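You operate a simulated robot arm through the tools that you are given. There is no shell and no other tool.

The job below is to be done with a simulated robot arm. You get a single attempt, and the scene is never put back.

JOB
Reset the tripped breaker in the grey cabinet and lock it up again.
Fine: cabinet switch off before the door opens, back on at the end. Where these are worked on the way, their far stop is far enough and under half their travel is too little: cabinet switch.

Only the result counts: the job must be done as asked and must still hold three seconds after the hand-in. Knocking over, shifting, dropping, spilling or breaking anything else fails it.

ROBOT AND FRAMES
A 7-joint arm with a three-finger gripper, fixed in place. Base frame: the origin is at the foot of the arm, x ahead of it, y to its left, z up. Units: m, degrees, N and s.
Its first joint turns from -166.0 to 166.0 degrees. Payload 2.69 kg.
The tool frame sits at the grasp point between the pads (the TCP): z along the fingers, y along the line on which they close. The tips reach 0.03 m beyond it. The gripper opens to 0.128 m. The gripper's body begins 0.117 m behind the TCP.
Orientation is that of the tool frame in the base frame, as a unit quaternion [w, x, y, z]. With the fingers straight down and closing along the base's y, the tool's x points along the base's -x, its y along +y and its z along -z.

CONTROLS
- The arm moves only by the tool servo_tool. Its arguments are lists of equal length, an entry for each row: "linear": the shift along the tool's x, y, z in m, a list of three; "rotation": the turn, a rotation vector about the tool's x, y, z in degrees, a list of three; "fingers": the gripper command, from -1 (fully open) to 1 (shut), values between in proportion. In form: {"linear": [[dx, dy, dz], ...], "rotation": [[wx, wy, wz], ...], "fingers": [fingers, ...]}. A call has 1 to 20 rows; each row is the pose to reach, as a shift and turn from the pose commanded when the call began, along the tool's axes at that moment. Each row takes 0.2 s and may step no farther than 0.05 m and 8.6 degrees from the row before; otherwise, or with a gripper value out of range, the whole call is refused. Where a pose cannot be reached the arm comes as near as it can. A force on the tool above 60 N (or 10 N above the force at the start of the call, whichever is more), or a blocked arm, ends the call early, and 0.2 s more pass. The fingers move at their own pace and stop on an object; they squeeze with about 24 N. The grip force told is the motor's: it shows also when the fingers shut on nothing. Time passes only in rows, and 0.2 s behind the last, so rows that repeat a pose let the fingers close. It gives the time, the measured TCP pose, the force on the tool (base axes), the opening and the grip force at its end, in the units of the frame above (readings bear some noise), with the torque about the TCP (base axes, N m) and any sound that the robot's microphone picked up.
- Cameras (640 x 400 px; columns grow to the right, rows downward): "scene" is fixed at [0.2199, 0.6503, 1.7081]; the picture's right is [-0.77, -0.64, 0.00], its down [-0.31, 0.37, -0.88] and it looks along [0.56, -0.67, -0.48] (base axes); focal length 282 px, centre (320, 200). "wrist" rides on the gripper at [0.058, 0.054, -0.131] in the tool frame; the picture's right is [-0.68, 0.74, 0.00], its down [-0.62, -0.57, -0.55] and it looks along [-0.40, -0.37, 0.84] (tool axes); focal length 234 px, centre (320, 200). There is no depth. A picture from a camera that has moved, and an enlarged one, comes with that camera's place and axes in the base frame and with its lens.
- camera(camera): a new picture of that camera. It takes no simulated time.
- lift_body(by): slides the trunk up (or, below 0, down) by that many m; the arm rides with it, the base frame stays. It gives what a move gives, with no picture.
- zoom(camera, box): a new picture of the part [left, top, right, bottom] of that camera's present view, enlarged. It takes no simulated time.
- close_job(): hands the job in; it is judged then, once.

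Nothing tells you positions but the pictures and the camera data. Unless the task says otherwise, let go and move clear before handing in.

The tools are called after "Call:" as a command line: name --argument value ..., lists and objects as JSON in quotes. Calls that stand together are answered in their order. servo_tool: Moves the arm, as the interface text tells. Its arguments: {"type":"object","properties":{"linear":{"type":"array","items":{"type":"array","items":{"type":"number"}}},"rotation":{"type":"array","items":{"type":"array","items":{"type":"number"}}},"fingers":{"type":"array","items":{"type":"number"}}},"required":["linear","rotation","fingers"]} The other tools are called the same way: lift_body (by) slides the trunk up or down; camera (camera) takes a picture; zoom (camera, box) takes an enlarged picture of a part of a camera's view; close_job () hands the job in.

At the start:

```text
time: 0.0
ee_pos: [0.5623, -0.358, 1.5812]
tool_rot: [0.0, 0.0, 1.0, 0.0]
ft_force: [0.2, 0.8, -0.6]
moment: [-0.01, 0.03, 0.01]
grip_width: 0.1281
gripper_force: 0.0
trunk travel left (down, up): [-0.225, 0.125]
```

scene: 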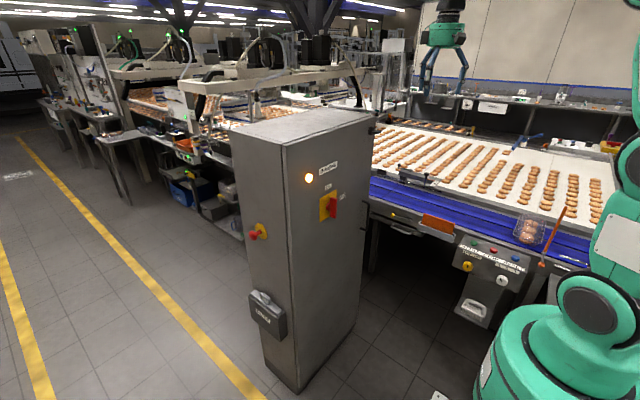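
wrist: 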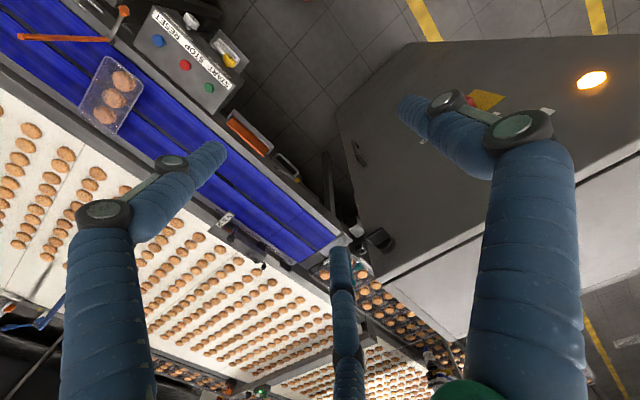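

The grey cabinet stands ahead with a lit lamp, a red/yellow switch on its face, another one on its side, and a box on the side. I will look closer first.

Call:
zoom --camera "scene" --box '[290, 150, 390, 240]'

Call:
zoom --camera "scene" --box '[230, 210, 330, 350]'

Call:
zoom --camera "scene" --box '[220, 90, 400, 400]'

Call:
zoom --camera "wrist" --box '[320, 40, 640, 340]'

Call:
zoom --camera "scene" --box '[340, 140, 560, 330]'

```text
4.44 times, centred on (340, 195) of scene
camera zoom: at [0.2199, 0.6503, 1.7081], right [-0.77, -0.64, 0.0], down [-0.31, 0.37, -0.88], along [0.56, -0.67, -0.48], focal length 1255 px, centre (231, 222)
```

zoom: 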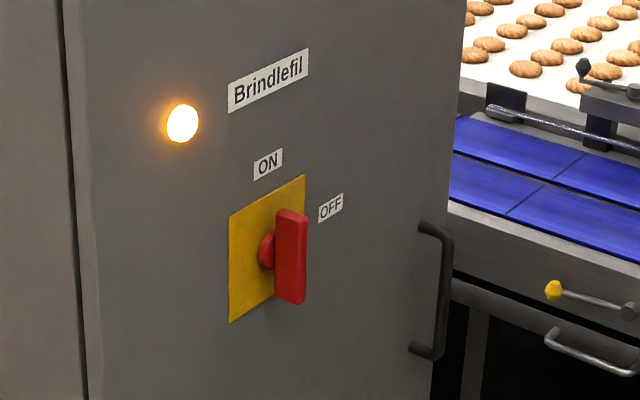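

```text
2.86 times, centred on (280, 280) of scene
camera zoom: at [0.2199, 0.6503, 1.7081], right [-0.77, -0.64, 0.0], down [-0.31, 0.37, -0.88], along [0.56, -0.67, -0.48], focal length 807 px, centre (434, -29)
```

zoom: 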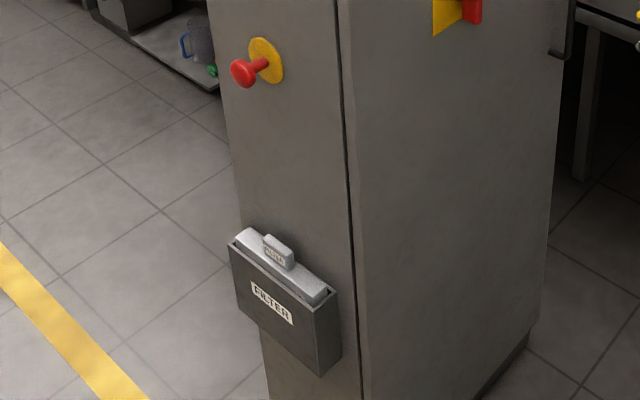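

```text
1.29 times, centred on (310, 245) of scene
camera zoom: at [0.2199, 0.6503, 1.7081], right [-0.77, -0.64, 0.0], down [-0.31, 0.37, -0.88], along [0.56, -0.67, -0.48], focal length 364 px, centre (333, 142)
```

zoom: 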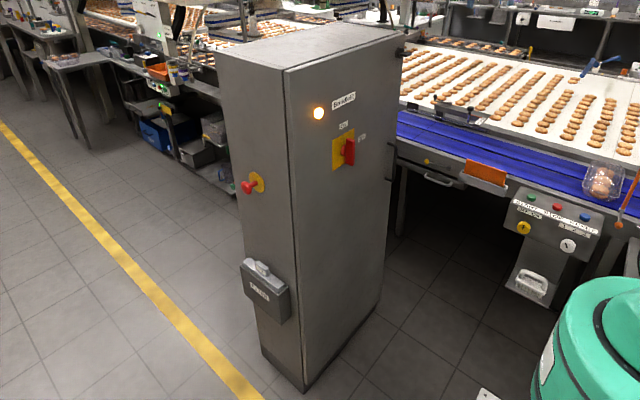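

```text
1.33 times, centred on (480, 190) of wrist
camera zoom: at [0.5048, -0.3055, 1.7108], right [0.68, 0.74, 0.0], down [0.62, -0.57, 0.55], along [0.4, -0.37, -0.84], focal length 312 px, centre (107, 213)
```

zoom: 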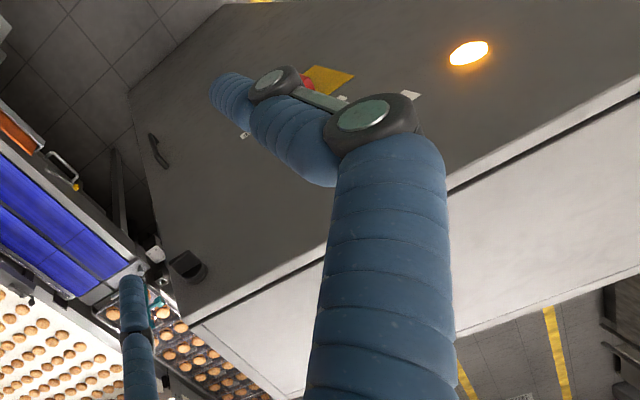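

```text
2.11 times, centred on (450, 235) of scene
camera zoom: at [0.2199, 0.6503, 1.7081], right [-0.77, -0.64, 0.0], down [-0.31, 0.37, -0.88], along [0.56, -0.67, -0.48], focal length 594 px, centre (46, 126)
```

zoom: 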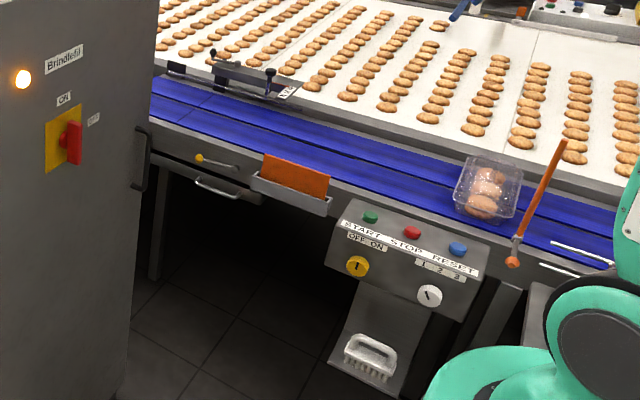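

The cabinet front faces the arm (about x = 0.8, y from 0.1 to -0.36, top at about z = 1.45), with the rotary switch apparently ON and a handle on the right edge. I look at the remaining details near the top right corner and the switch.

Call:
zoom --camera "scene" --box '[345, 95, 405, 135]'

Call:
zoom --camera "scene" --box '[350, 180, 390, 280]'

Call:
zoom --camera "wrist" --box '[320, 120, 420, 260]'

Call:
zoom --camera "wrist" --box '[440, 70, 560, 140]'

Call:
zoom --camera "scene" --box '[310, 170, 360, 225]'

```text
10.00 times, centred on (375, 115) of scene
camera zoom: at [0.2199, 0.6503, 1.7081], right [-0.77, -0.64, 0.0], down [-0.31, 0.37, -0.88], along [0.56, -0.67, -0.48], focal length 2823 px, centre (-230, 1050)
```

zoom: 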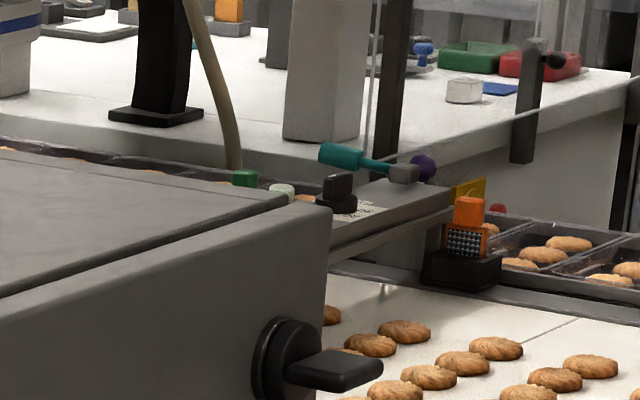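

```text
4.00 times, centred on (370, 230) of scene
camera zoom: at [0.2199, 0.6503, 1.7081], right [-0.77, -0.64, 0.0], down [-0.31, 0.37, -0.88], along [0.56, -0.67, -0.48], focal length 1129 px, centre (120, 80)
```

zoom: 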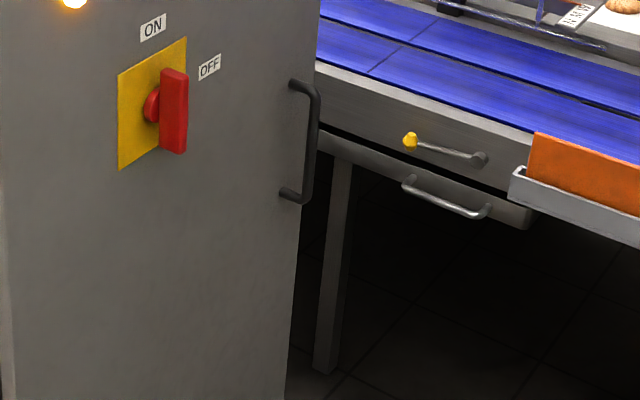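

```text
2.86 times, centred on (370, 190) of wrist
camera zoom: at [0.5048, -0.3055, 1.7108], right [0.68, 0.74, 0.0], down [0.62, -0.57, 0.55], along [0.4, -0.37, -0.84], focal length 669 px, centre (177, 229)
```

zoom: 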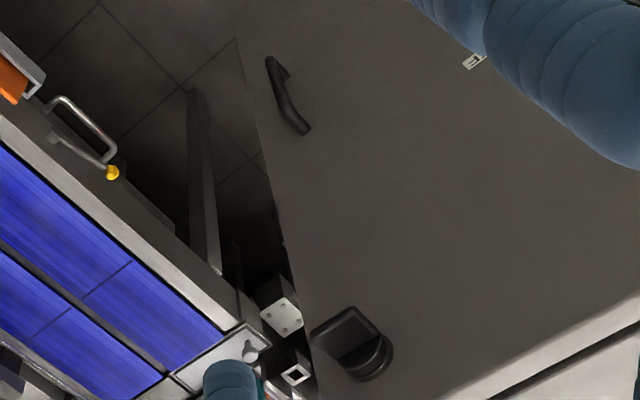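

```text
5.33 times, centred on (500, 105) of wrist
camera zoom: at [0.5048, -0.3055, 1.7108], right [0.68, 0.74, 0.0], down [0.62, -0.57, 0.55], along [0.4, -0.37, -0.84], focal length 1249 px, centre (-640, 707)
```

zoom: 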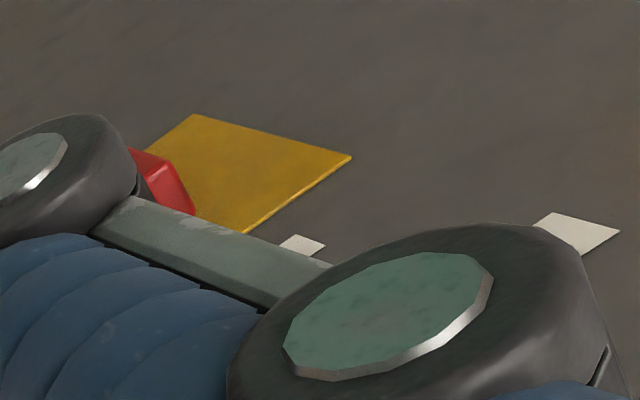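

```text
7.27 times, centred on (335, 198) of scene
camera zoom: at [0.2199, 0.6503, 1.7081], right [-0.77, -0.64, 0.0], down [-0.31, 0.37, -0.88], along [0.56, -0.67, -0.48], focal length 2053 px, centre (211, 218)
```

zoom: 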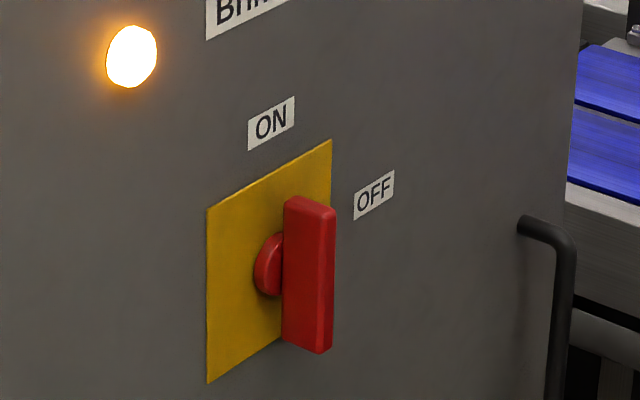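

The door latch is a black wing knob near the door's top right corner (about x 0.80, y -0.42, z 1.385). The switch plate is near y -0.12, z 1.15, and the lamp at z 1.30. I will turn the tool to point at the door (+x) and look with the wrist camera.

Call:
servo_tool --linear '[[0, 0, 0], [0, 0, 0], [0, 0, 0], [0, 0, 0], [0, 0, 0], [0, 0, 0], [0, 0, 0], [0, 0, 0], [0, 0, 0], [0, 0, 0], [0, 0, 0]]' --rotation '[[0, -8.2, 0], [0, -16.4, 0], [0, -24.6, 0], [0, -32.8, 0], [0, -41, 0], [0, -49.2, 0], [0, -57.4, 0], [0, -65.6, 0], [0, -73.8, 0], [0, -82, 0], [0, -90, 0]]' --fingers '[-1, -1, -1, -1, -1, -1, -1, -1, -1, -1, -1]'

```text
time: 2.6
ee_pos: [0.5928, -0.3197, 1.5632]
tool_rot: [0.701, -0.019, 0.712, 0.037]
ft_force: [-1.3, 0.8, 0.2]
moment: [0.01, 0.08, -0.09]
grip_width: 0.128
gripper_force: 0.1
trunk travel left (down, up): [-0.225, 0.125]
stopped in row 11: the arm was blocked; the commanded pose is now the measured one
```

The turn nearly completed but the arm blocked at the end. I check with the cameras.

Call:
camera --camera "scene"

Call:
camera --camera "wrist"

```text
taken
```

scene: 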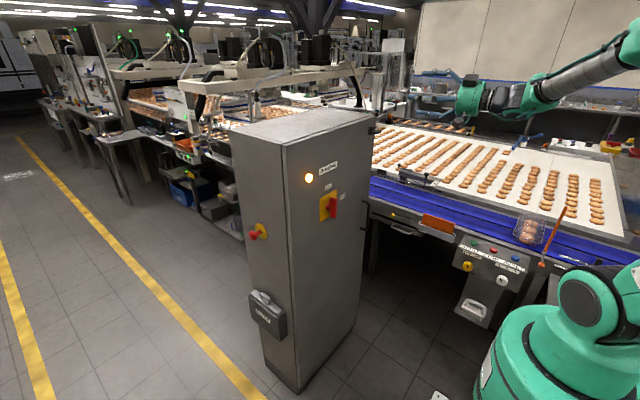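

```text
taken
camera wrist: at [0.4587, -0.2764, 1.5064], right [-0.05, 0.72, 0.69], down [-0.49, -0.62, 0.61], along [0.87, -0.31, 0.38], focal length 234 px, centre (320, 200)
```

wrist: 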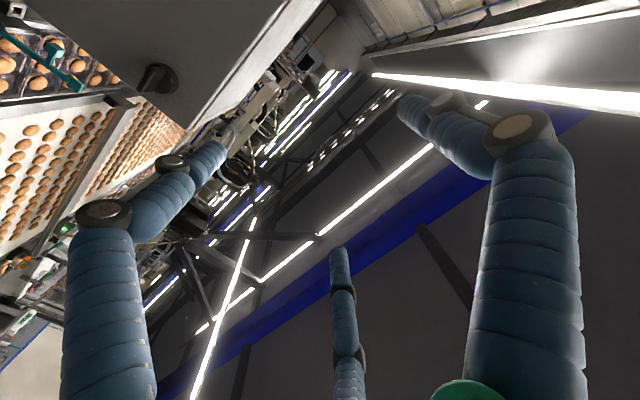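

I lower the tool and draw it back in front of the door so the wrist camera can see the face.

Call:
servo_tool --linear '[[0.039, 0.0148, -0.0095], [0.0785, 0.0297, -0.019], [0.1178, 0.0445, -0.0285], [0.157, 0.0594, -0.038], [0.196, 0.0742, -0.0475], [0.2355, 0.089, -0.057], [0.2748, 0.1039, -0.0665], [0.314, 0.1187, -0.076]]' --rotation '[[0, 0, 0], [0, 0, 0], [0, 0, 0], [0, 0, 0], [0, 0, 0], [0, 0, 0], [0, 0, 0], [0, 0, 0]]' --fingers '[-1, -1, -1, -1, -1, -1, -1, -1]'

Call:
camera --camera "scene"

Call:
camera --camera "wrist"

```text
time: 4.4
ee_pos: [0.5048, -0.2045, 1.2537]
tool_rot: [0.701, -0.018, 0.712, 0.035]
ft_force: [-0.2, 0.3, 0.5]
moment: [0.02, 0.01, 0.02]
grip_width: 0.1281
gripper_force: 0.1
trunk travel left (down, up): [-0.225, 0.125]
```

```text
taken
```

scene: 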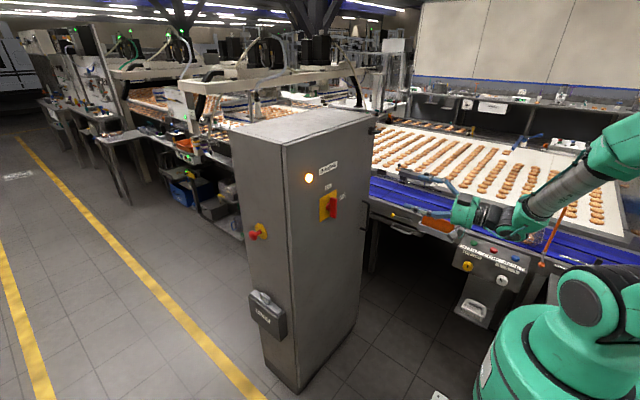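

```text
taken
camera wrist: at [0.3699, -0.1601, 1.1969], right [-0.04, 0.72, 0.69], down [-0.49, -0.62, 0.61], along [0.87, -0.32, 0.38], focal length 234 px, centre (320, 200)
```

wrist: 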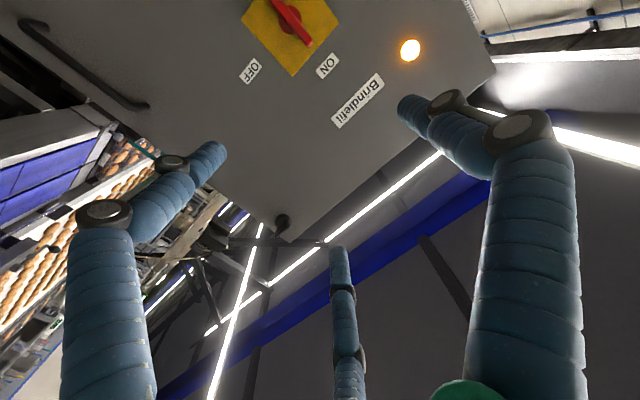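

Good view of the door. I enlarge the switch, latch and handle for triangulation.

Call:
zoom --camera "wrist" --box '[220, 0, 380, 100]'

Call:
zoom --camera "wrist" --box '[250, 190, 330, 240]'

Call:
zoom --camera "wrist" --box '[0, 0, 190, 120]'

```text
4.00 times, centred on (300, 50) of wrist
camera zoom: at [0.3699, -0.1601, 1.1969], right [-0.04, 0.72, 0.69], down [-0.49, -0.62, 0.61], along [0.87, -0.32, 0.38], focal length 937 px, centre (400, 800)
```

zoom: 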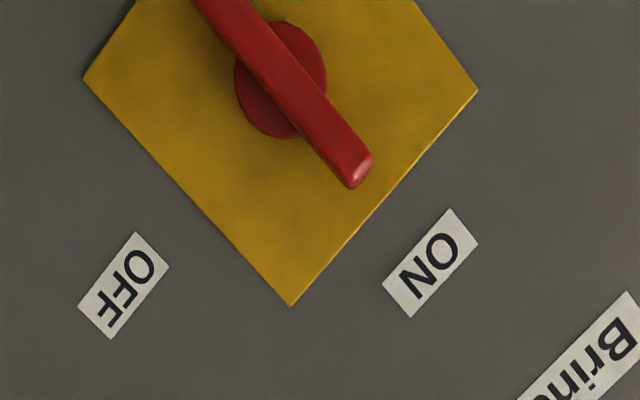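

```text
8.00 times, centred on (290, 215) of wrist
camera zoom: at [0.3699, -0.1601, 1.1969], right [-0.04, 0.72, 0.69], down [-0.49, -0.62, 0.61], along [0.87, -0.32, 0.38], focal length 1873 px, centre (560, 80)
```

zoom: 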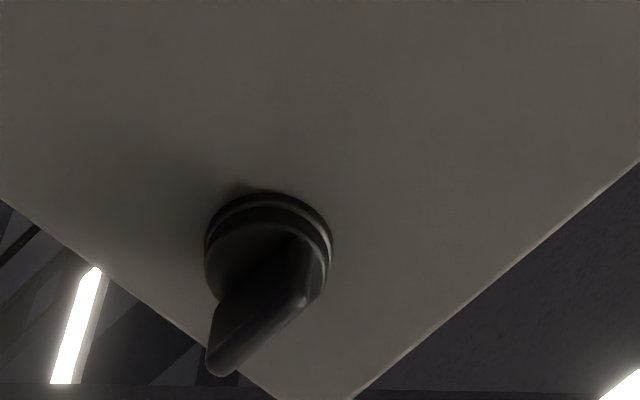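

```text
3.33 times, centred on (95, 60) of wrist
camera zoom: at [0.3699, -0.1601, 1.1969], right [-0.04, 0.72, 0.69], down [-0.49, -0.62, 0.61], along [0.87, -0.32, 0.38], focal length 781 px, centre (1070, 667)
```

zoom: 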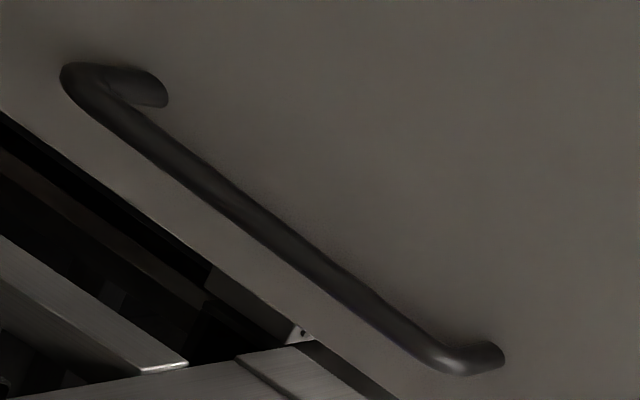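

Triangulating both views puts the door face at x ≈ 0.836, square to the arm, and the switch bar centre at y ≈ -0.137, z ≈ 1.131 with its front near x 0.788. I square up the tool and come in front of it.

Call:
servo_tool --linear '[[0.0202, 0.0083, 0.0335], [0.0404, 0.0166, 0.0671], [0.0606, 0.0249, 0.1006], [0.0809, 0.0332, 0.1342], [0.1011, 0.0415, 0.1677], [0.1213, 0.0498, 0.2013]]' --rotation '[[0.7, -0.15, -0.23], [1.4, -0.3, -0.46], [2.1, -0.45, -0.69], [2.9, -0.6, -0.92], [3.6, -0.75, -1.15], [4.3, -0.9, -1.38]]' --fingers '[-1, -1, -1, -1, -1, -1]'

Call:
camera --camera "wrist"

Call:
zoom --camera "scene" --box '[270, 140, 470, 280]'

```text
time: 5.8
ee_pos: [0.6991, -0.1373, 1.1279]
tool_rot: [0.707, 0.001, 0.707, -0.001]
ft_force: [-0.3, 0.5, 0.4]
moment: [0.03, 0.03, -0.04]
grip_width: 0.1278
gripper_force: 0.1
trunk travel left (down, up): [-0.225, 0.125]
```

```text
taken
camera wrist: at [0.5687, -0.0838, 1.0689], right [0.0, 0.74, 0.68], down [-0.55, -0.57, 0.62], along [0.84, -0.37, 0.4], focal length 234 px, centre (320, 200)
```

wrist: 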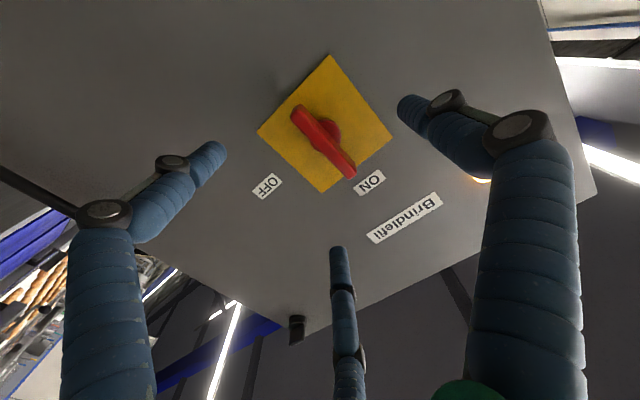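

```text
2.86 times, centred on (370, 210) of scene
camera zoom: at [0.2199, 0.6503, 1.7081], right [-0.77, -0.64, 0.0], down [-0.31, 0.37, -0.88], along [0.56, -0.67, -0.48], focal length 807 px, centre (177, 171)
```

zoom: 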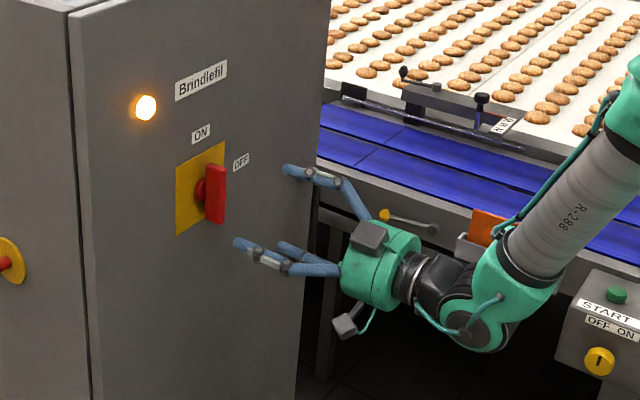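

The picture shows a three-fingered hand, so before touching anything I will close it in free air and see how the fingers converge.

Call:
servo_tool --linear '[[0, 0, 0], [0, 0, 0], [0, 0, 0], [0, 0, 0]]' --rotation '[[0, 0, 0], [0, 0, 0], [0, 0, 0], [0, 0, 0]]' --fingers '[0.5, 0.5, 0.5, 0.5]'

Call:
camera --camera "wrist"

Call:
zoom --camera "scene" --box '[300, 170, 420, 260]'

Call:
servo_tool --linear '[[0, 0, 0], [0, 0, 0], [0, 0, 0]]' --rotation '[[0, 0, 0], [0, 0, 0], [0, 0, 0]]' --fingers '[1, 1, 1]'

Call:
camera --camera "wrist"

Call:
zoom --camera "scene" --box '[300, 170, 420, 260]'

```text
time: 6.8
ee_pos: [0.6987, -0.1361, 1.1288]
tool_rot: [0.706, 0.0, 0.708, 0.001]
ft_force: [-0.3, 0.0, -0.2]
moment: [0.01, 0.0, 0.01]
grip_width: 0.0318
gripper_force: 0.0
trunk travel left (down, up): [-0.225, 0.125]
```

```text
taken
camera wrist: at [0.5682, -0.084, 1.0688], right [0.0, 0.74, 0.68], down [-0.55, -0.57, 0.62], along [0.84, -0.37, 0.4], focal length 234 px, centre (320, 200)
```

wrist: 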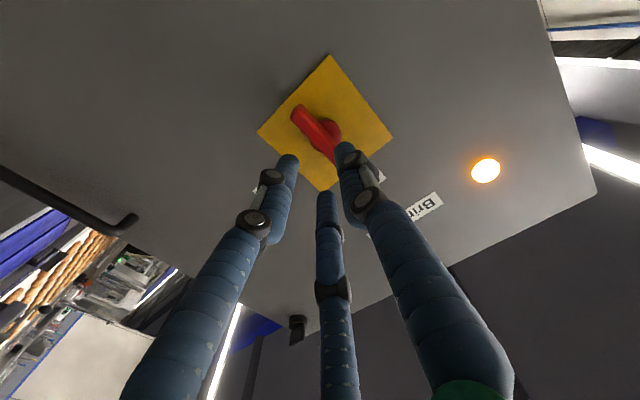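

```text
4.44 times, centred on (360, 215) of scene
camera zoom: at [0.2199, 0.6503, 1.7081], right [-0.77, -0.64, 0.0], down [-0.31, 0.37, -0.88], along [0.56, -0.67, -0.48], focal length 1255 px, centre (142, 133)
```

zoom: 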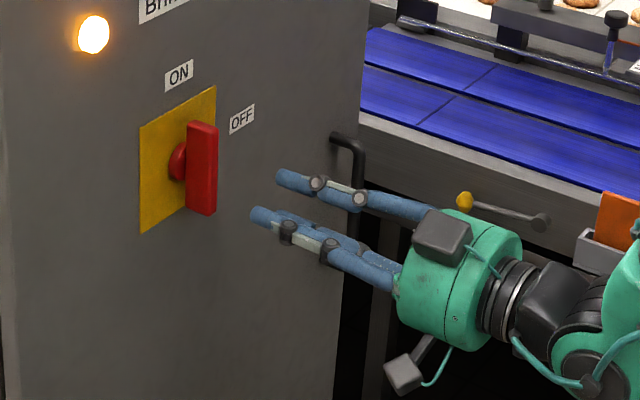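

```text
time: 7.6
ee_pos: [0.6987, -0.1372, 1.1274]
tool_rot: [0.706, 0.0, 0.708, 0.001]
ft_force: [0.3, 0.1, -0.9]
moment: [0.01, 0.02, 0.02]
grip_width: 0.002
gripper_force: 24.0
trunk travel left (down, up): [-0.225, 0.125]
```

```text
taken
camera wrist: at [0.5681, -0.084, 1.0689], right [0.0, 0.74, 0.68], down [-0.55, -0.57, 0.62], along [0.84, -0.37, 0.4], focal length 234 px, centre (320, 200)
```

wrist: 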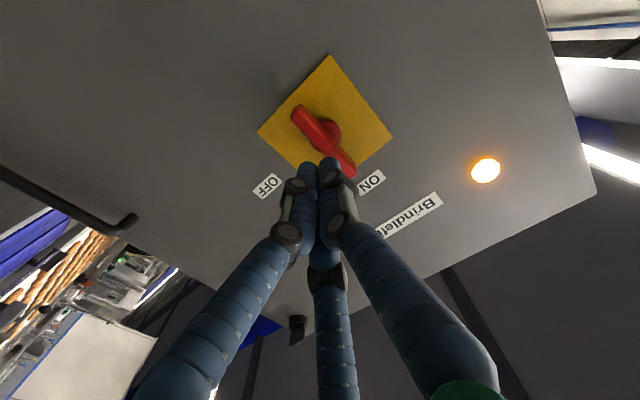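

```text
4.44 times, centred on (360, 215) of scene
camera zoom: at [0.2199, 0.6503, 1.7081], right [-0.77, -0.64, 0.0], down [-0.31, 0.37, -0.88], along [0.56, -0.67, -0.48], focal length 1255 px, centre (142, 133)
```

zoom: 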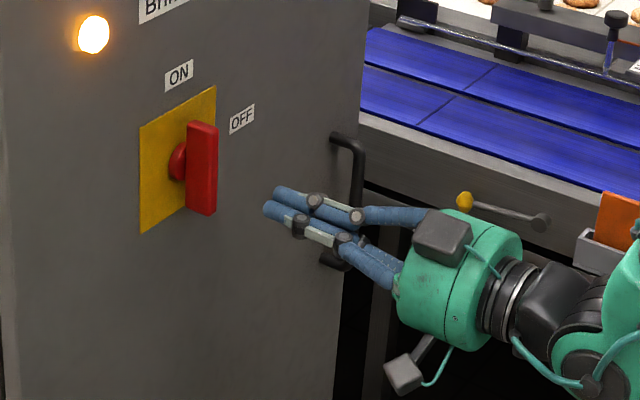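

All fingers converge onto the grasp point, so straddling the bar works as with a two-jaw grip. I open, advance around the switch bar, and close.

Call:
servo_tool --linear '[[0, 0, 0], [0, 0, 0], [-0.002, 0, 0.03], [-0.002, 0, 0.06], [-0.002, 0, 0.088], [-0.002, 0, 0.088]]' --rotation '[[0, 0, 0], [0, 0, 0], [0, 0, 0], [0, 0, 0], [0, 0, 0], [0, 0, 0]]' --fingers '[-0.3, -0.3, -0.3, -0.3, -0.3, -0.3]'

Call:
camera --camera "wrist"

Call:
zoom --camera "scene" --box '[300, 170, 420, 260]'

```text
time: 9.0
ee_pos: [0.7865, -0.1352, 1.1296]
tool_rot: [0.706, 0.0, 0.708, 0.001]
ft_force: [0.3, -0.3, -0.3]
moment: [0.01, -0.07, 0.04]
grip_width: 0.0835
gripper_force: 0.0
trunk travel left (down, up): [-0.225, 0.125]
```

```text
taken
camera wrist: at [0.6569, -0.083, 1.0705], right [0.0, 0.74, 0.68], down [-0.55, -0.57, 0.62], along [0.84, -0.37, 0.4], focal length 234 px, centre (320, 200)
```

wrist: 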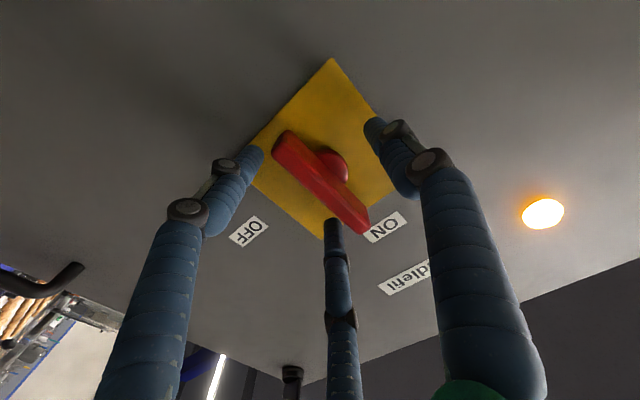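

```text
4.44 times, centred on (360, 215) of scene
camera zoom: at [0.2199, 0.6503, 1.7081], right [-0.77, -0.64, 0.0], down [-0.31, 0.37, -0.88], along [0.56, -0.67, -0.48], focal length 1255 px, centre (142, 133)
```

zoom: 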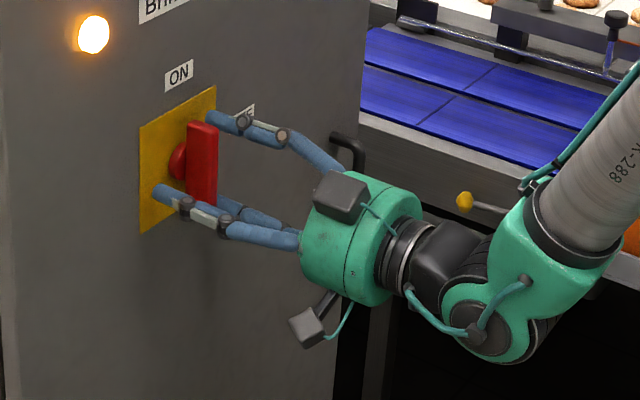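

The fingers straddle the bar. Closing now.

Call:
servo_tool --linear '[[0, 0, 0], [0, 0, 0], [0, 0, 0]]' --rotation '[[0, 0, 0], [0, 0, 0], [0, 0, 0]]' --fingers '[1, 1, 1]'

```text
time: 9.8
ee_pos: [0.7863, -0.1384, 1.1319]
tool_rot: [0.707, 0.002, 0.707, -0.001]
ft_force: [-2.2, -37.9, 5.1]
moment: [0.16, 0.06, -0.9]
grip_width: 0.0228
gripper_force: 44.5
trunk travel left (down, up): [-0.225, 0.125]
```

Gripped (opening 0.023 m), but with a sideways load of 38 N; I shift a few mm to -y to relieve it.

Call:
servo_tool --linear '[[0, -0.002, 0], [0, -0.003, 0], [0, -0.003, 0]]' --rotation '[[0, 0, 0], [0, 0, 0], [0, 0, 0]]' --fingers '[1, 1, 1]'

```text
time: 10.6
ee_pos: [0.7863, -0.1394, 1.1317]
tool_rot: [0.707, -0.001, 0.707, 0.001]
ft_force: [1.4, -21.5, 6.6]
moment: [0.13, -0.47, -0.64]
grip_width: 0.0228
gripper_force: 44.9
trunk travel left (down, up): [-0.225, 0.125]
```

Call:
servo_tool --linear '[[-0.0005, -0.002, 0], [-0.001, -0.004, 0], [-0.001, -0.004, 0]]' --rotation '[[0, 0, 0], [0, 0, 0], [0, 0, 0]]' --fingers '[1, 1, 1]'

```text
time: 11.4
ee_pos: [0.786, -0.14, 1.1319]
tool_rot: [0.706, -0.002, 0.709, 0.0]
ft_force: [7.2, 19.6, 4.8]
moment: [0.0, -0.47, 0.34]
grip_width: 0.0229
gripper_force: 45.0
trunk travel left (down, up): [-0.225, 0.125]
```

Slightly past; back 2 mm, then turn the switch clockwise toward OFF.

Call:
servo_tool --linear '[[0, 0.002, 0], [0, 0.002, 0], [0, 0.002, 0], [0, 0.002, 0], [0, 0.002, 0], [0, 0.002, 0], [0, 0.002, 0]]' --rotation '[[0, 0, 0], [0, 0, 6], [0, 0, 12], [0, 0, 18], [0, 0, 24], [0, 0, 30], [0, 0, 36]]' --fingers '[1, 1, 1, 1, 1, 1, 1]'

```text
time: 13.0
ee_pos: [0.7848, -0.1375, 1.1291]
tool_rot: [0.67, 0.218, 0.675, 0.219]
ft_force: [7.9, 42.9, -15.9]
moment: [-0.28, 0.52, 1.16]
grip_width: 0.023
gripper_force: 44.9
trunk travel left (down, up): [-0.225, 0.125]
```

The switch is turning; I shift the turning centre to relieve the side force and continue.

Call:
servo_tool --linear '[[0.0026, 0.0018, 0], [0.0026, 0.0018, 0]]' --rotation '[[0, 0, 0], [0, 0, 0]]' --fingers '[1, 1]'

```text
time: 13.6
ee_pos: [0.786, -0.1365, 1.1289]
tool_rot: [0.671, 0.22, 0.674, 0.217]
ft_force: [2.2, 25.6, -16.9]
moment: [-0.16, 1.05, 1.12]
grip_width: 0.0229
gripper_force: 45.2
trunk travel left (down, up): [-0.225, 0.125]
```

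Call:
servo_tool --linear '[[0.0034, 0.0012, 0], [0.0034, 0.0012, 0], [0.0034, 0.0012, 0], [0.0034, 0.0012, 0], [0.0034, 0.0012, 0]]' --rotation '[[0, 0, 0], [0, 0, 7], [0, 0, 14], [0, 0, 20], [0, 0, 27]]' --fingers '[1, 1, 1, 1, 1]'

```text
time: 14.8
ee_pos: [0.7865, -0.1336, 1.1287]
tool_rot: [0.603, 0.37, 0.602, 0.371]
ft_force: [7.6, 4.3, -6.4]
moment: [-0.04, -0.48, -0.98]
grip_width: 0.0228
gripper_force: 44.8
trunk travel left (down, up): [-0.225, 0.125]
```

Call:
servo_tool --linear '[[0, 0, 0], [0, 0, 0], [0, 0, 0], [0, 0, 0], [0, 0, 0]]' --rotation '[[0, 0, 7], [0, 0, 14], [0, 0, 20], [0, 0, 26], [0, 0, 29]]' --fingers '[1, 1, 1, 1, 1]'

Call:
zoom --camera "scene" --box '[300, 170, 420, 260]'

Call:
camera --camera "wrist"

```text
time: 16.0
ee_pos: [0.7869, -0.1323, 1.1305]
tool_rot: [0.491, 0.509, 0.491, 0.509]
ft_force: [6.8, 28.3, 8.8]
moment: [-1.14, -0.47, 0.25]
grip_width: 0.0232
gripper_force: 45.0
trunk travel left (down, up): [-0.225, 0.125]
```

```text
4.44 times, centred on (360, 215) of scene
camera zoom: at [0.2199, 0.6503, 1.7081], right [-0.77, -0.64, 0.0], down [-0.31, 0.37, -0.88], along [0.56, -0.67, -0.48], focal length 1255 px, centre (142, 133)
```

zoom: 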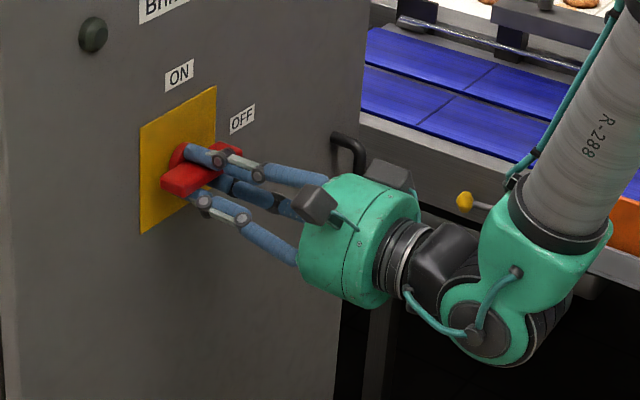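

```text
taken
camera wrist: at [0.6565, -0.0766, 1.1844], right [0.0, -0.7, 0.71], down [-0.55, -0.6, -0.59], along [0.84, -0.39, -0.38], focal length 234 px, centre (320, 200)
```

wrist: 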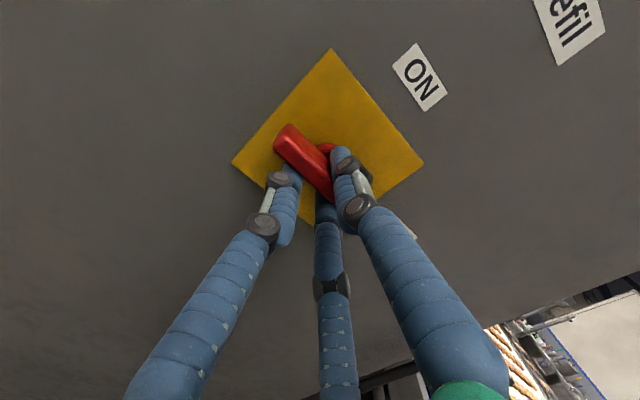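

The lamp went out and the bar is horizontal: the switch is OFF. I let go, back straight out, then move over in front of the latch at the top right of the door.

Call:
servo_tool --linear '[[0, 0, 0], [0, 0, 0], [0, 0, -0.03], [0, 0, -0.07], [0, 0, -0.11], [0, 0, -0.15], [0, 0, -0.19]]' --rotation '[[0, 0, 0], [0, 0, 0], [0, 0, 0], [0, 0, 0], [0, 0, 0], [0, 0, 0], [0, 0, 0]]' --fingers '[0, 0, 0, 0, 0, 0, 0]'

```text
time: 17.6
ee_pos: [0.5969, -0.1358, 1.1288]
tool_rot: [0.49, 0.51, 0.491, 0.508]
ft_force: [0.6, 0.5, -0.9]
moment: [0.0, 0.02, -0.02]
grip_width: 0.0642
gripper_force: 0.1
trunk travel left (down, up): [-0.225, 0.125]
```

Call:
servo_tool --linear '[[-0.0277, 0.033, 0], [-0.0554, 0.066, 0], [-0.083, 0.099, 0], [-0.111, 0.132, 0], [-0.139, 0.165, 0], [-0.166, 0.198, 0], [-0.194, 0.231, 0]]' --rotation '[[0, 0, 0], [0, 0, -1], [0, 0, -2], [0, 0, -2], [0, 0, -2], [0, 0, -2], [0, 0, -2]]' --fingers '[-0.2, -0.2, -0.2, -0.2, -0.2, -0.2, -0.2]'

Call:
camera --camera "wrist"

Call:
zoom --camera "scene" --box '[300, 90, 480, 240]'

```text
time: 19.2
ee_pos: [0.5978, -0.3345, 1.3526]
tool_rot: [0.5, 0.5, 0.501, 0.499]
ft_force: [0.1, -0.3, 0.2]
moment: [-0.01, -0.02, -0.01]
grip_width: 0.0767
gripper_force: 0.1
trunk travel left (down, up): [-0.225, 0.125]
```

```text
taken
camera wrist: at [0.4665, -0.2779, 1.4057], right [0.0, -0.68, 0.74], down [-0.55, -0.62, -0.56], along [0.84, -0.4, -0.37], focal length 234 px, centre (320, 200)
```

wrist: 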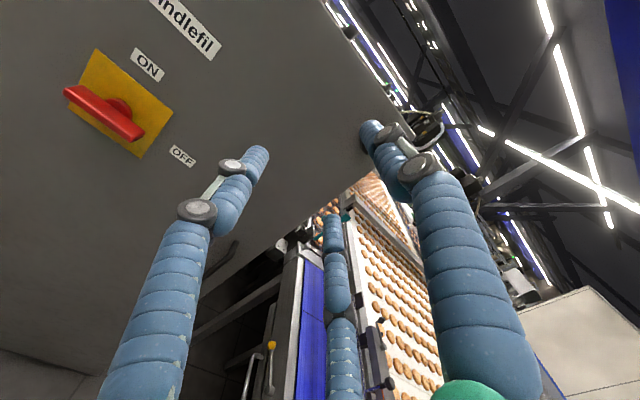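

```text
2.67 times, centred on (390, 165) of scene
camera zoom: at [0.2199, 0.6503, 1.7081], right [-0.77, -0.64, 0.0], down [-0.31, 0.37, -0.88], along [0.56, -0.67, -0.48], focal length 753 px, centre (133, 293)
```

zoom: 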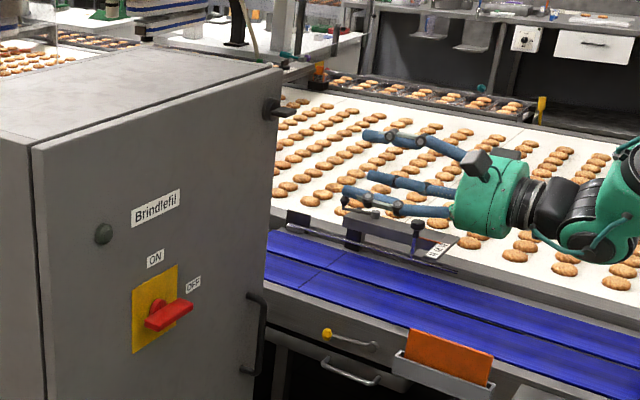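

The latch is hidden behind a finger; triangulation from earlier pictures puts it at y ≈ -0.43, z ≈ 1.378. I line up on it, staying clear.

Call:
servo_tool --linear '[[-0.032, 0.0085, 0.02], [-0.064, 0.017, 0.04], [-0.0955, 0.0255, 0.06]]' --rotation '[[0, 0, 0], [0, 0, 0], [0, 0, 0]]' --fingers '[-0.2, -0.2, -0.2]'

Call:
camera --camera "wrist"

Call:
zoom --camera "wrist" --box '[260, 100, 400, 220]'

Call:
zoom --camera "scene" --box '[350, 90, 430, 150]'

```text
time: 20.0
ee_pos: [0.6561, -0.4306, 1.3782]
tool_rot: [0.499, 0.501, 0.5, 0.5]
ft_force: [0.1, 0.0, -0.8]
moment: [0.01, -0.03, 0.01]
grip_width: 0.0768
gripper_force: 0.1
trunk travel left (down, up): [-0.225, 0.125]
```

```text
taken
camera wrist: at [0.5263, -0.3734, 1.4313], right [0.0, -0.68, 0.74], down [-0.55, -0.62, -0.56], along [0.84, -0.4, -0.37], focal length 234 px, centre (320, 200)
```

wrist: 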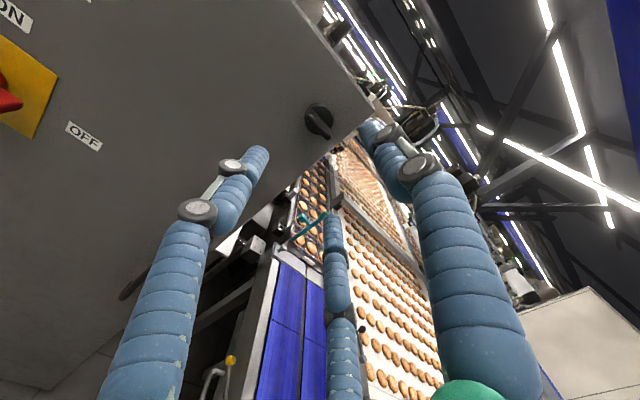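

```text
3.33 times, centred on (330, 160) of wrist
camera zoom: at [0.5263, -0.3734, 1.4313], right [0.0, -0.68, 0.74], down [-0.55, -0.62, -0.56], along [0.84, -0.4, -0.37], focal length 781 px, centre (287, 333)
```

zoom: 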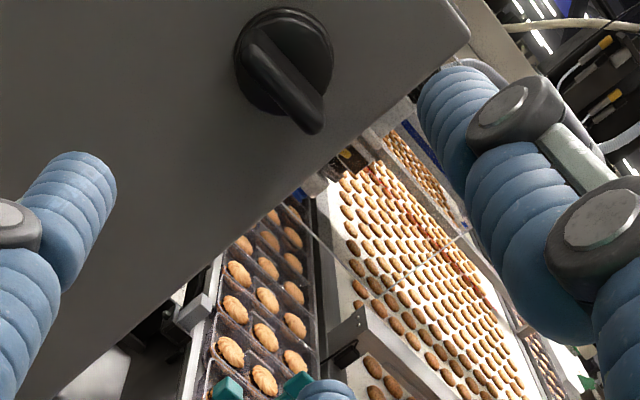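

```text
6.67 times, centred on (390, 120) of scene
camera zoom: at [0.2199, 0.6503, 1.7081], right [-0.77, -0.64, 0.0], down [-0.31, 0.37, -0.88], along [0.56, -0.67, -0.48], focal length 1882 px, centre (-147, 733)
```

zoom: 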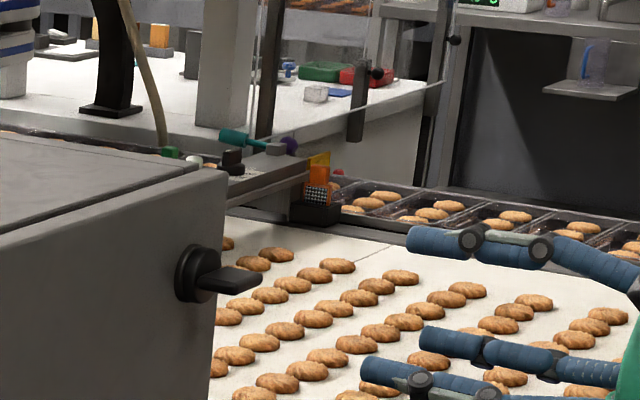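

The latch wing is horizontal at about y -0.426, z 1.380, with its front near x 0.79. I advance with the fingers above and below it and grip.

Call:
servo_tool --linear '[[0.0045, 0.0015, 0.04], [0.0045, 0.0015, 0.08], [0.0045, 0.0015, 0.11], [0.0045, 0.0015, 0.123], [0.0045, 0.0015, 0.123]]' --rotation '[[0, 0, 0], [0, 0, 0], [0, 0, 0], [0, 0, 0], [0, 0, 0]]' --fingers '[-0.2, -0.2, -0.2, -0.2, -0.2]'

Call:
camera --camera "wrist"

Call:
zoom --camera "scene" --box '[350, 90, 430, 150]'

```text
time: 21.2
ee_pos: [0.7801, -0.4281, 1.3798]
tool_rot: [0.5, 0.5, 0.5, 0.5]
ft_force: [0.6, -0.3, -0.1]
moment: [0.01, -0.01, 0.0]
grip_width: 0.0769
gripper_force: 0.0
trunk travel left (down, up): [-0.225, 0.125]
```

```text
taken
camera wrist: at [0.6502, -0.37, 1.4319], right [0.0, -0.68, 0.74], down [-0.55, -0.62, -0.57], along [0.84, -0.4, -0.37], focal length 234 px, centre (320, 200)
```

wrist: 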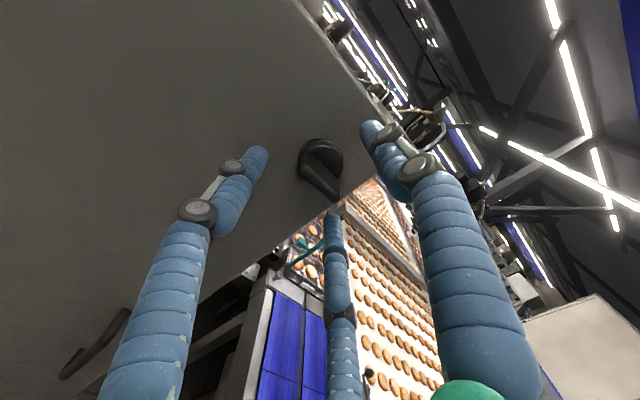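

```text
6.67 times, centred on (390, 120) of scene
camera zoom: at [0.2199, 0.6503, 1.7081], right [-0.77, -0.64, 0.0], down [-0.31, 0.37, -0.88], along [0.56, -0.67, -0.48], focal length 1882 px, centre (-147, 733)
```

zoom: 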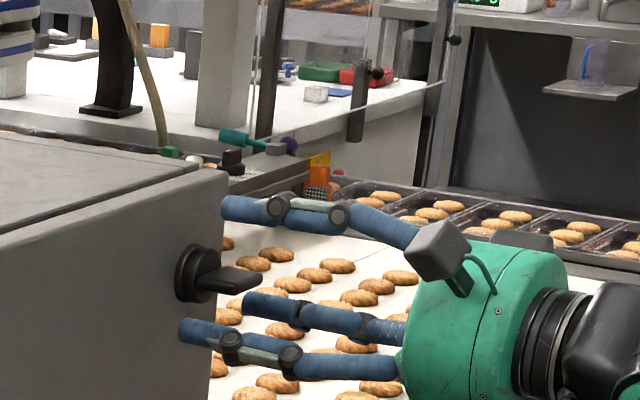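

Call:
zoom --camera "wrist" --box '[280, 120, 370, 210]'

```text
4.44 times, centred on (325, 165) of wrist
camera zoom: at [0.6502, -0.37, 1.4319], right [0.0, -0.68, 0.74], down [-0.55, -0.62, -0.57], along [0.84, -0.4, -0.37], focal length 1041 px, centre (298, 356)
```

zoom: 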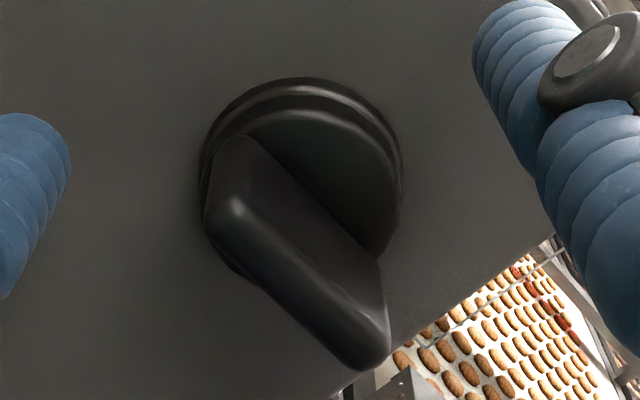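

The wing's front centre is at (0.787, -0.4255, 1.380), well centred. I close on it.

Call:
servo_tool --linear '[[0.001, 0, 0.004], [0.001, 0, 0.004], [0.001, 0, 0.004], [0.001, 0, 0.004]]' --rotation '[[0, 0, 0], [0, 0, 0], [0, 0, 0], [0, 0, 0]]' --fingers '[1, 1, 1, 1]'

```text
time: 22.2
ee_pos: [0.7851, -0.4218, 1.3753]
tool_rot: [0.498, 0.5, 0.503, 0.5]
ft_force: [-0.9, 34.5, -21.7]
moment: [-0.03, 0.24, 1.67]
grip_width: 0.0159
gripper_force: 41.9
trunk travel left (down, up): [-0.225, 0.125]
```

Call:
servo_tool --linear '[[0.002, -0.002, 0], [0.005, -0.003, 0], [0.005, -0.003, 0]]' --rotation '[[0, 0, 0], [0, 0, 0], [0, 0, 0]]' --fingers '[1, 1, 1]'

```text
time: 23.0
ee_pos: [0.7841, -0.4221, 1.3758]
tool_rot: [0.5, 0.501, 0.5, 0.5]
ft_force: [0.4, 7.0, -17.5]
moment: [0.02, 0.13, 0.54]
grip_width: 0.0161
gripper_force: 42.3
trunk travel left (down, up): [-0.225, 0.125]
```

Good grip. I relieve z a bit more and try a small turn to find which way the latch gives.

Call:
servo_tool --linear '[[0.001, -0.003, 0], [0.001, -0.003, 0], [0.001, -0.003, 0], [0.001, -0.003, 0]]' --rotation '[[0, 0, 0], [0, 0, -5], [0, 0, -10], [0, 0, -14]]' --fingers '[1, 1, 1, 1]'

Call:
zoom --camera "wrist" --box '[280, 120, 370, 210]'

```text
time: 24.0
ee_pos: [0.7856, -0.4242, 1.3742]
tool_rot: [0.558, 0.436, 0.557, 0.435]
ft_force: [0.4, -21.2, -0.5]
moment: [0.11, -0.26, -1.14]
grip_width: 0.0161
gripper_force: 42.2
trunk travel left (down, up): [-0.225, 0.125]
```

```text
4.44 times, centred on (325, 165) of wrist
camera zoom: at [0.6535, -0.3549, 1.4118], right [0.0, -0.48, 0.88], down [-0.55, -0.73, -0.4], along [0.84, -0.48, -0.26], focal length 1041 px, centre (298, 356)
```

zoom: 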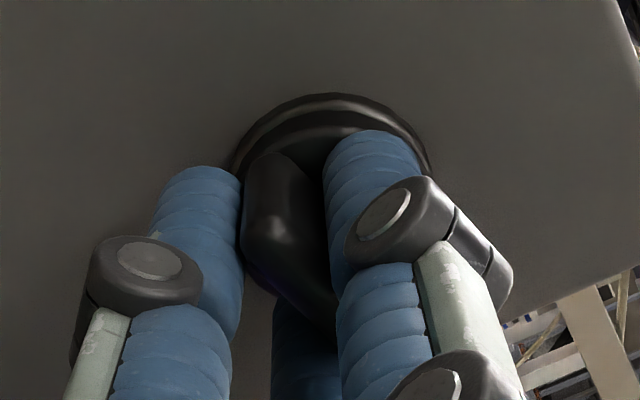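

The latch gives freely in this (counter-clockwise) direction. I continue the turn, easing sideways load.

Call:
servo_tool --linear '[[-0.0029, -0.0007, 0], [-0.0029, -0.0007, 0], [-0.0029, -0.0007, 0], [-0.0029, -0.0007, 0], [-0.0029, -0.0007, 0]]' --rotation '[[0, 0, -7], [0, 0, -14], [0, 0, -21], [0, 0, -28], [0, 0, -34]]' --fingers '[1, 1, 1, 1, 1]'

```text
time: 25.2
ee_pos: [0.7831, -0.4275, 1.3744]
tool_rot: [0.66, 0.254, 0.66, 0.253]
ft_force: [-1.3, -31.9, 7.5]
moment: [0.19, 0.24, -0.24]
grip_width: 0.0164
gripper_force: 42.1
trunk travel left (down, up): [-0.225, 0.125]
```

Call:
servo_tool --linear '[[-0.0034, -0.0023, 0], [-0.0034, -0.0023, 0], [-0.0034, -0.0023, 0], [-0.0034, -0.0023, 0], [-0.0034, -0.0023, 0], [-0.0034, -0.0023, 0]]' --rotation '[[0, 0, -7], [0, 0, -14], [0, 0, -21], [0, 0, -28], [0, 0, -35], [0, 0, -42]]' --fingers '[1, 1, 1, 1, 1, 1]'

Call:
camera --camera "wrist"

Call:
zoom --camera "scene" --box '[350, 90, 430, 150]'

```text
time: 26.6
ee_pos: [0.7822, -0.4325, 1.375]
tool_rot: [0.707, 0.0, 0.707, 0.0]
ft_force: [-0.9, -33.4, 13.7]
moment: [0.2, 0.65, -0.78]
grip_width: 0.016
gripper_force: 41.5
trunk travel left (down, up): [-0.225, 0.125]
```

```text
taken
camera wrist: at [0.6525, -0.3782, 1.3159], right [0.0, 0.74, 0.68], down [-0.55, -0.56, 0.62], along [0.84, -0.37, 0.4], focal length 234 px, centre (320, 200)
```

wrist: 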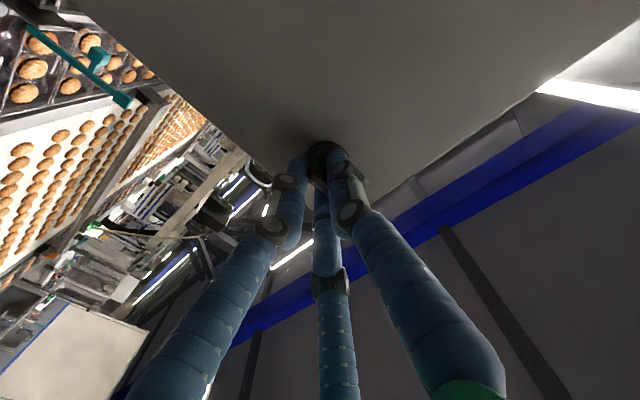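

```text
6.67 times, centred on (390, 120) of scene
camera zoom: at [0.2199, 0.6503, 1.7081], right [-0.77, -0.64, 0.0], down [-0.31, 0.37, -0.88], along [0.56, -0.67, -0.48], focal length 1882 px, centre (-147, 733)
```

zoom: 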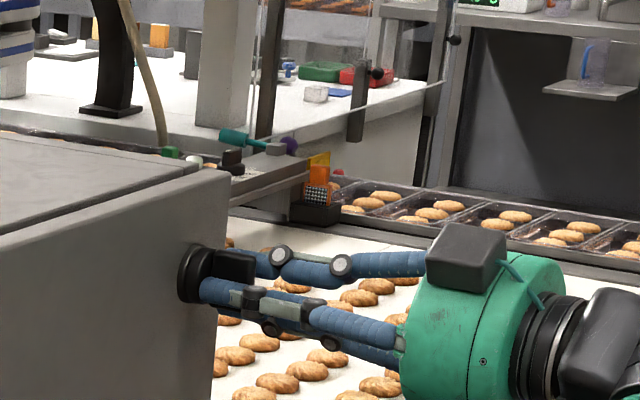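

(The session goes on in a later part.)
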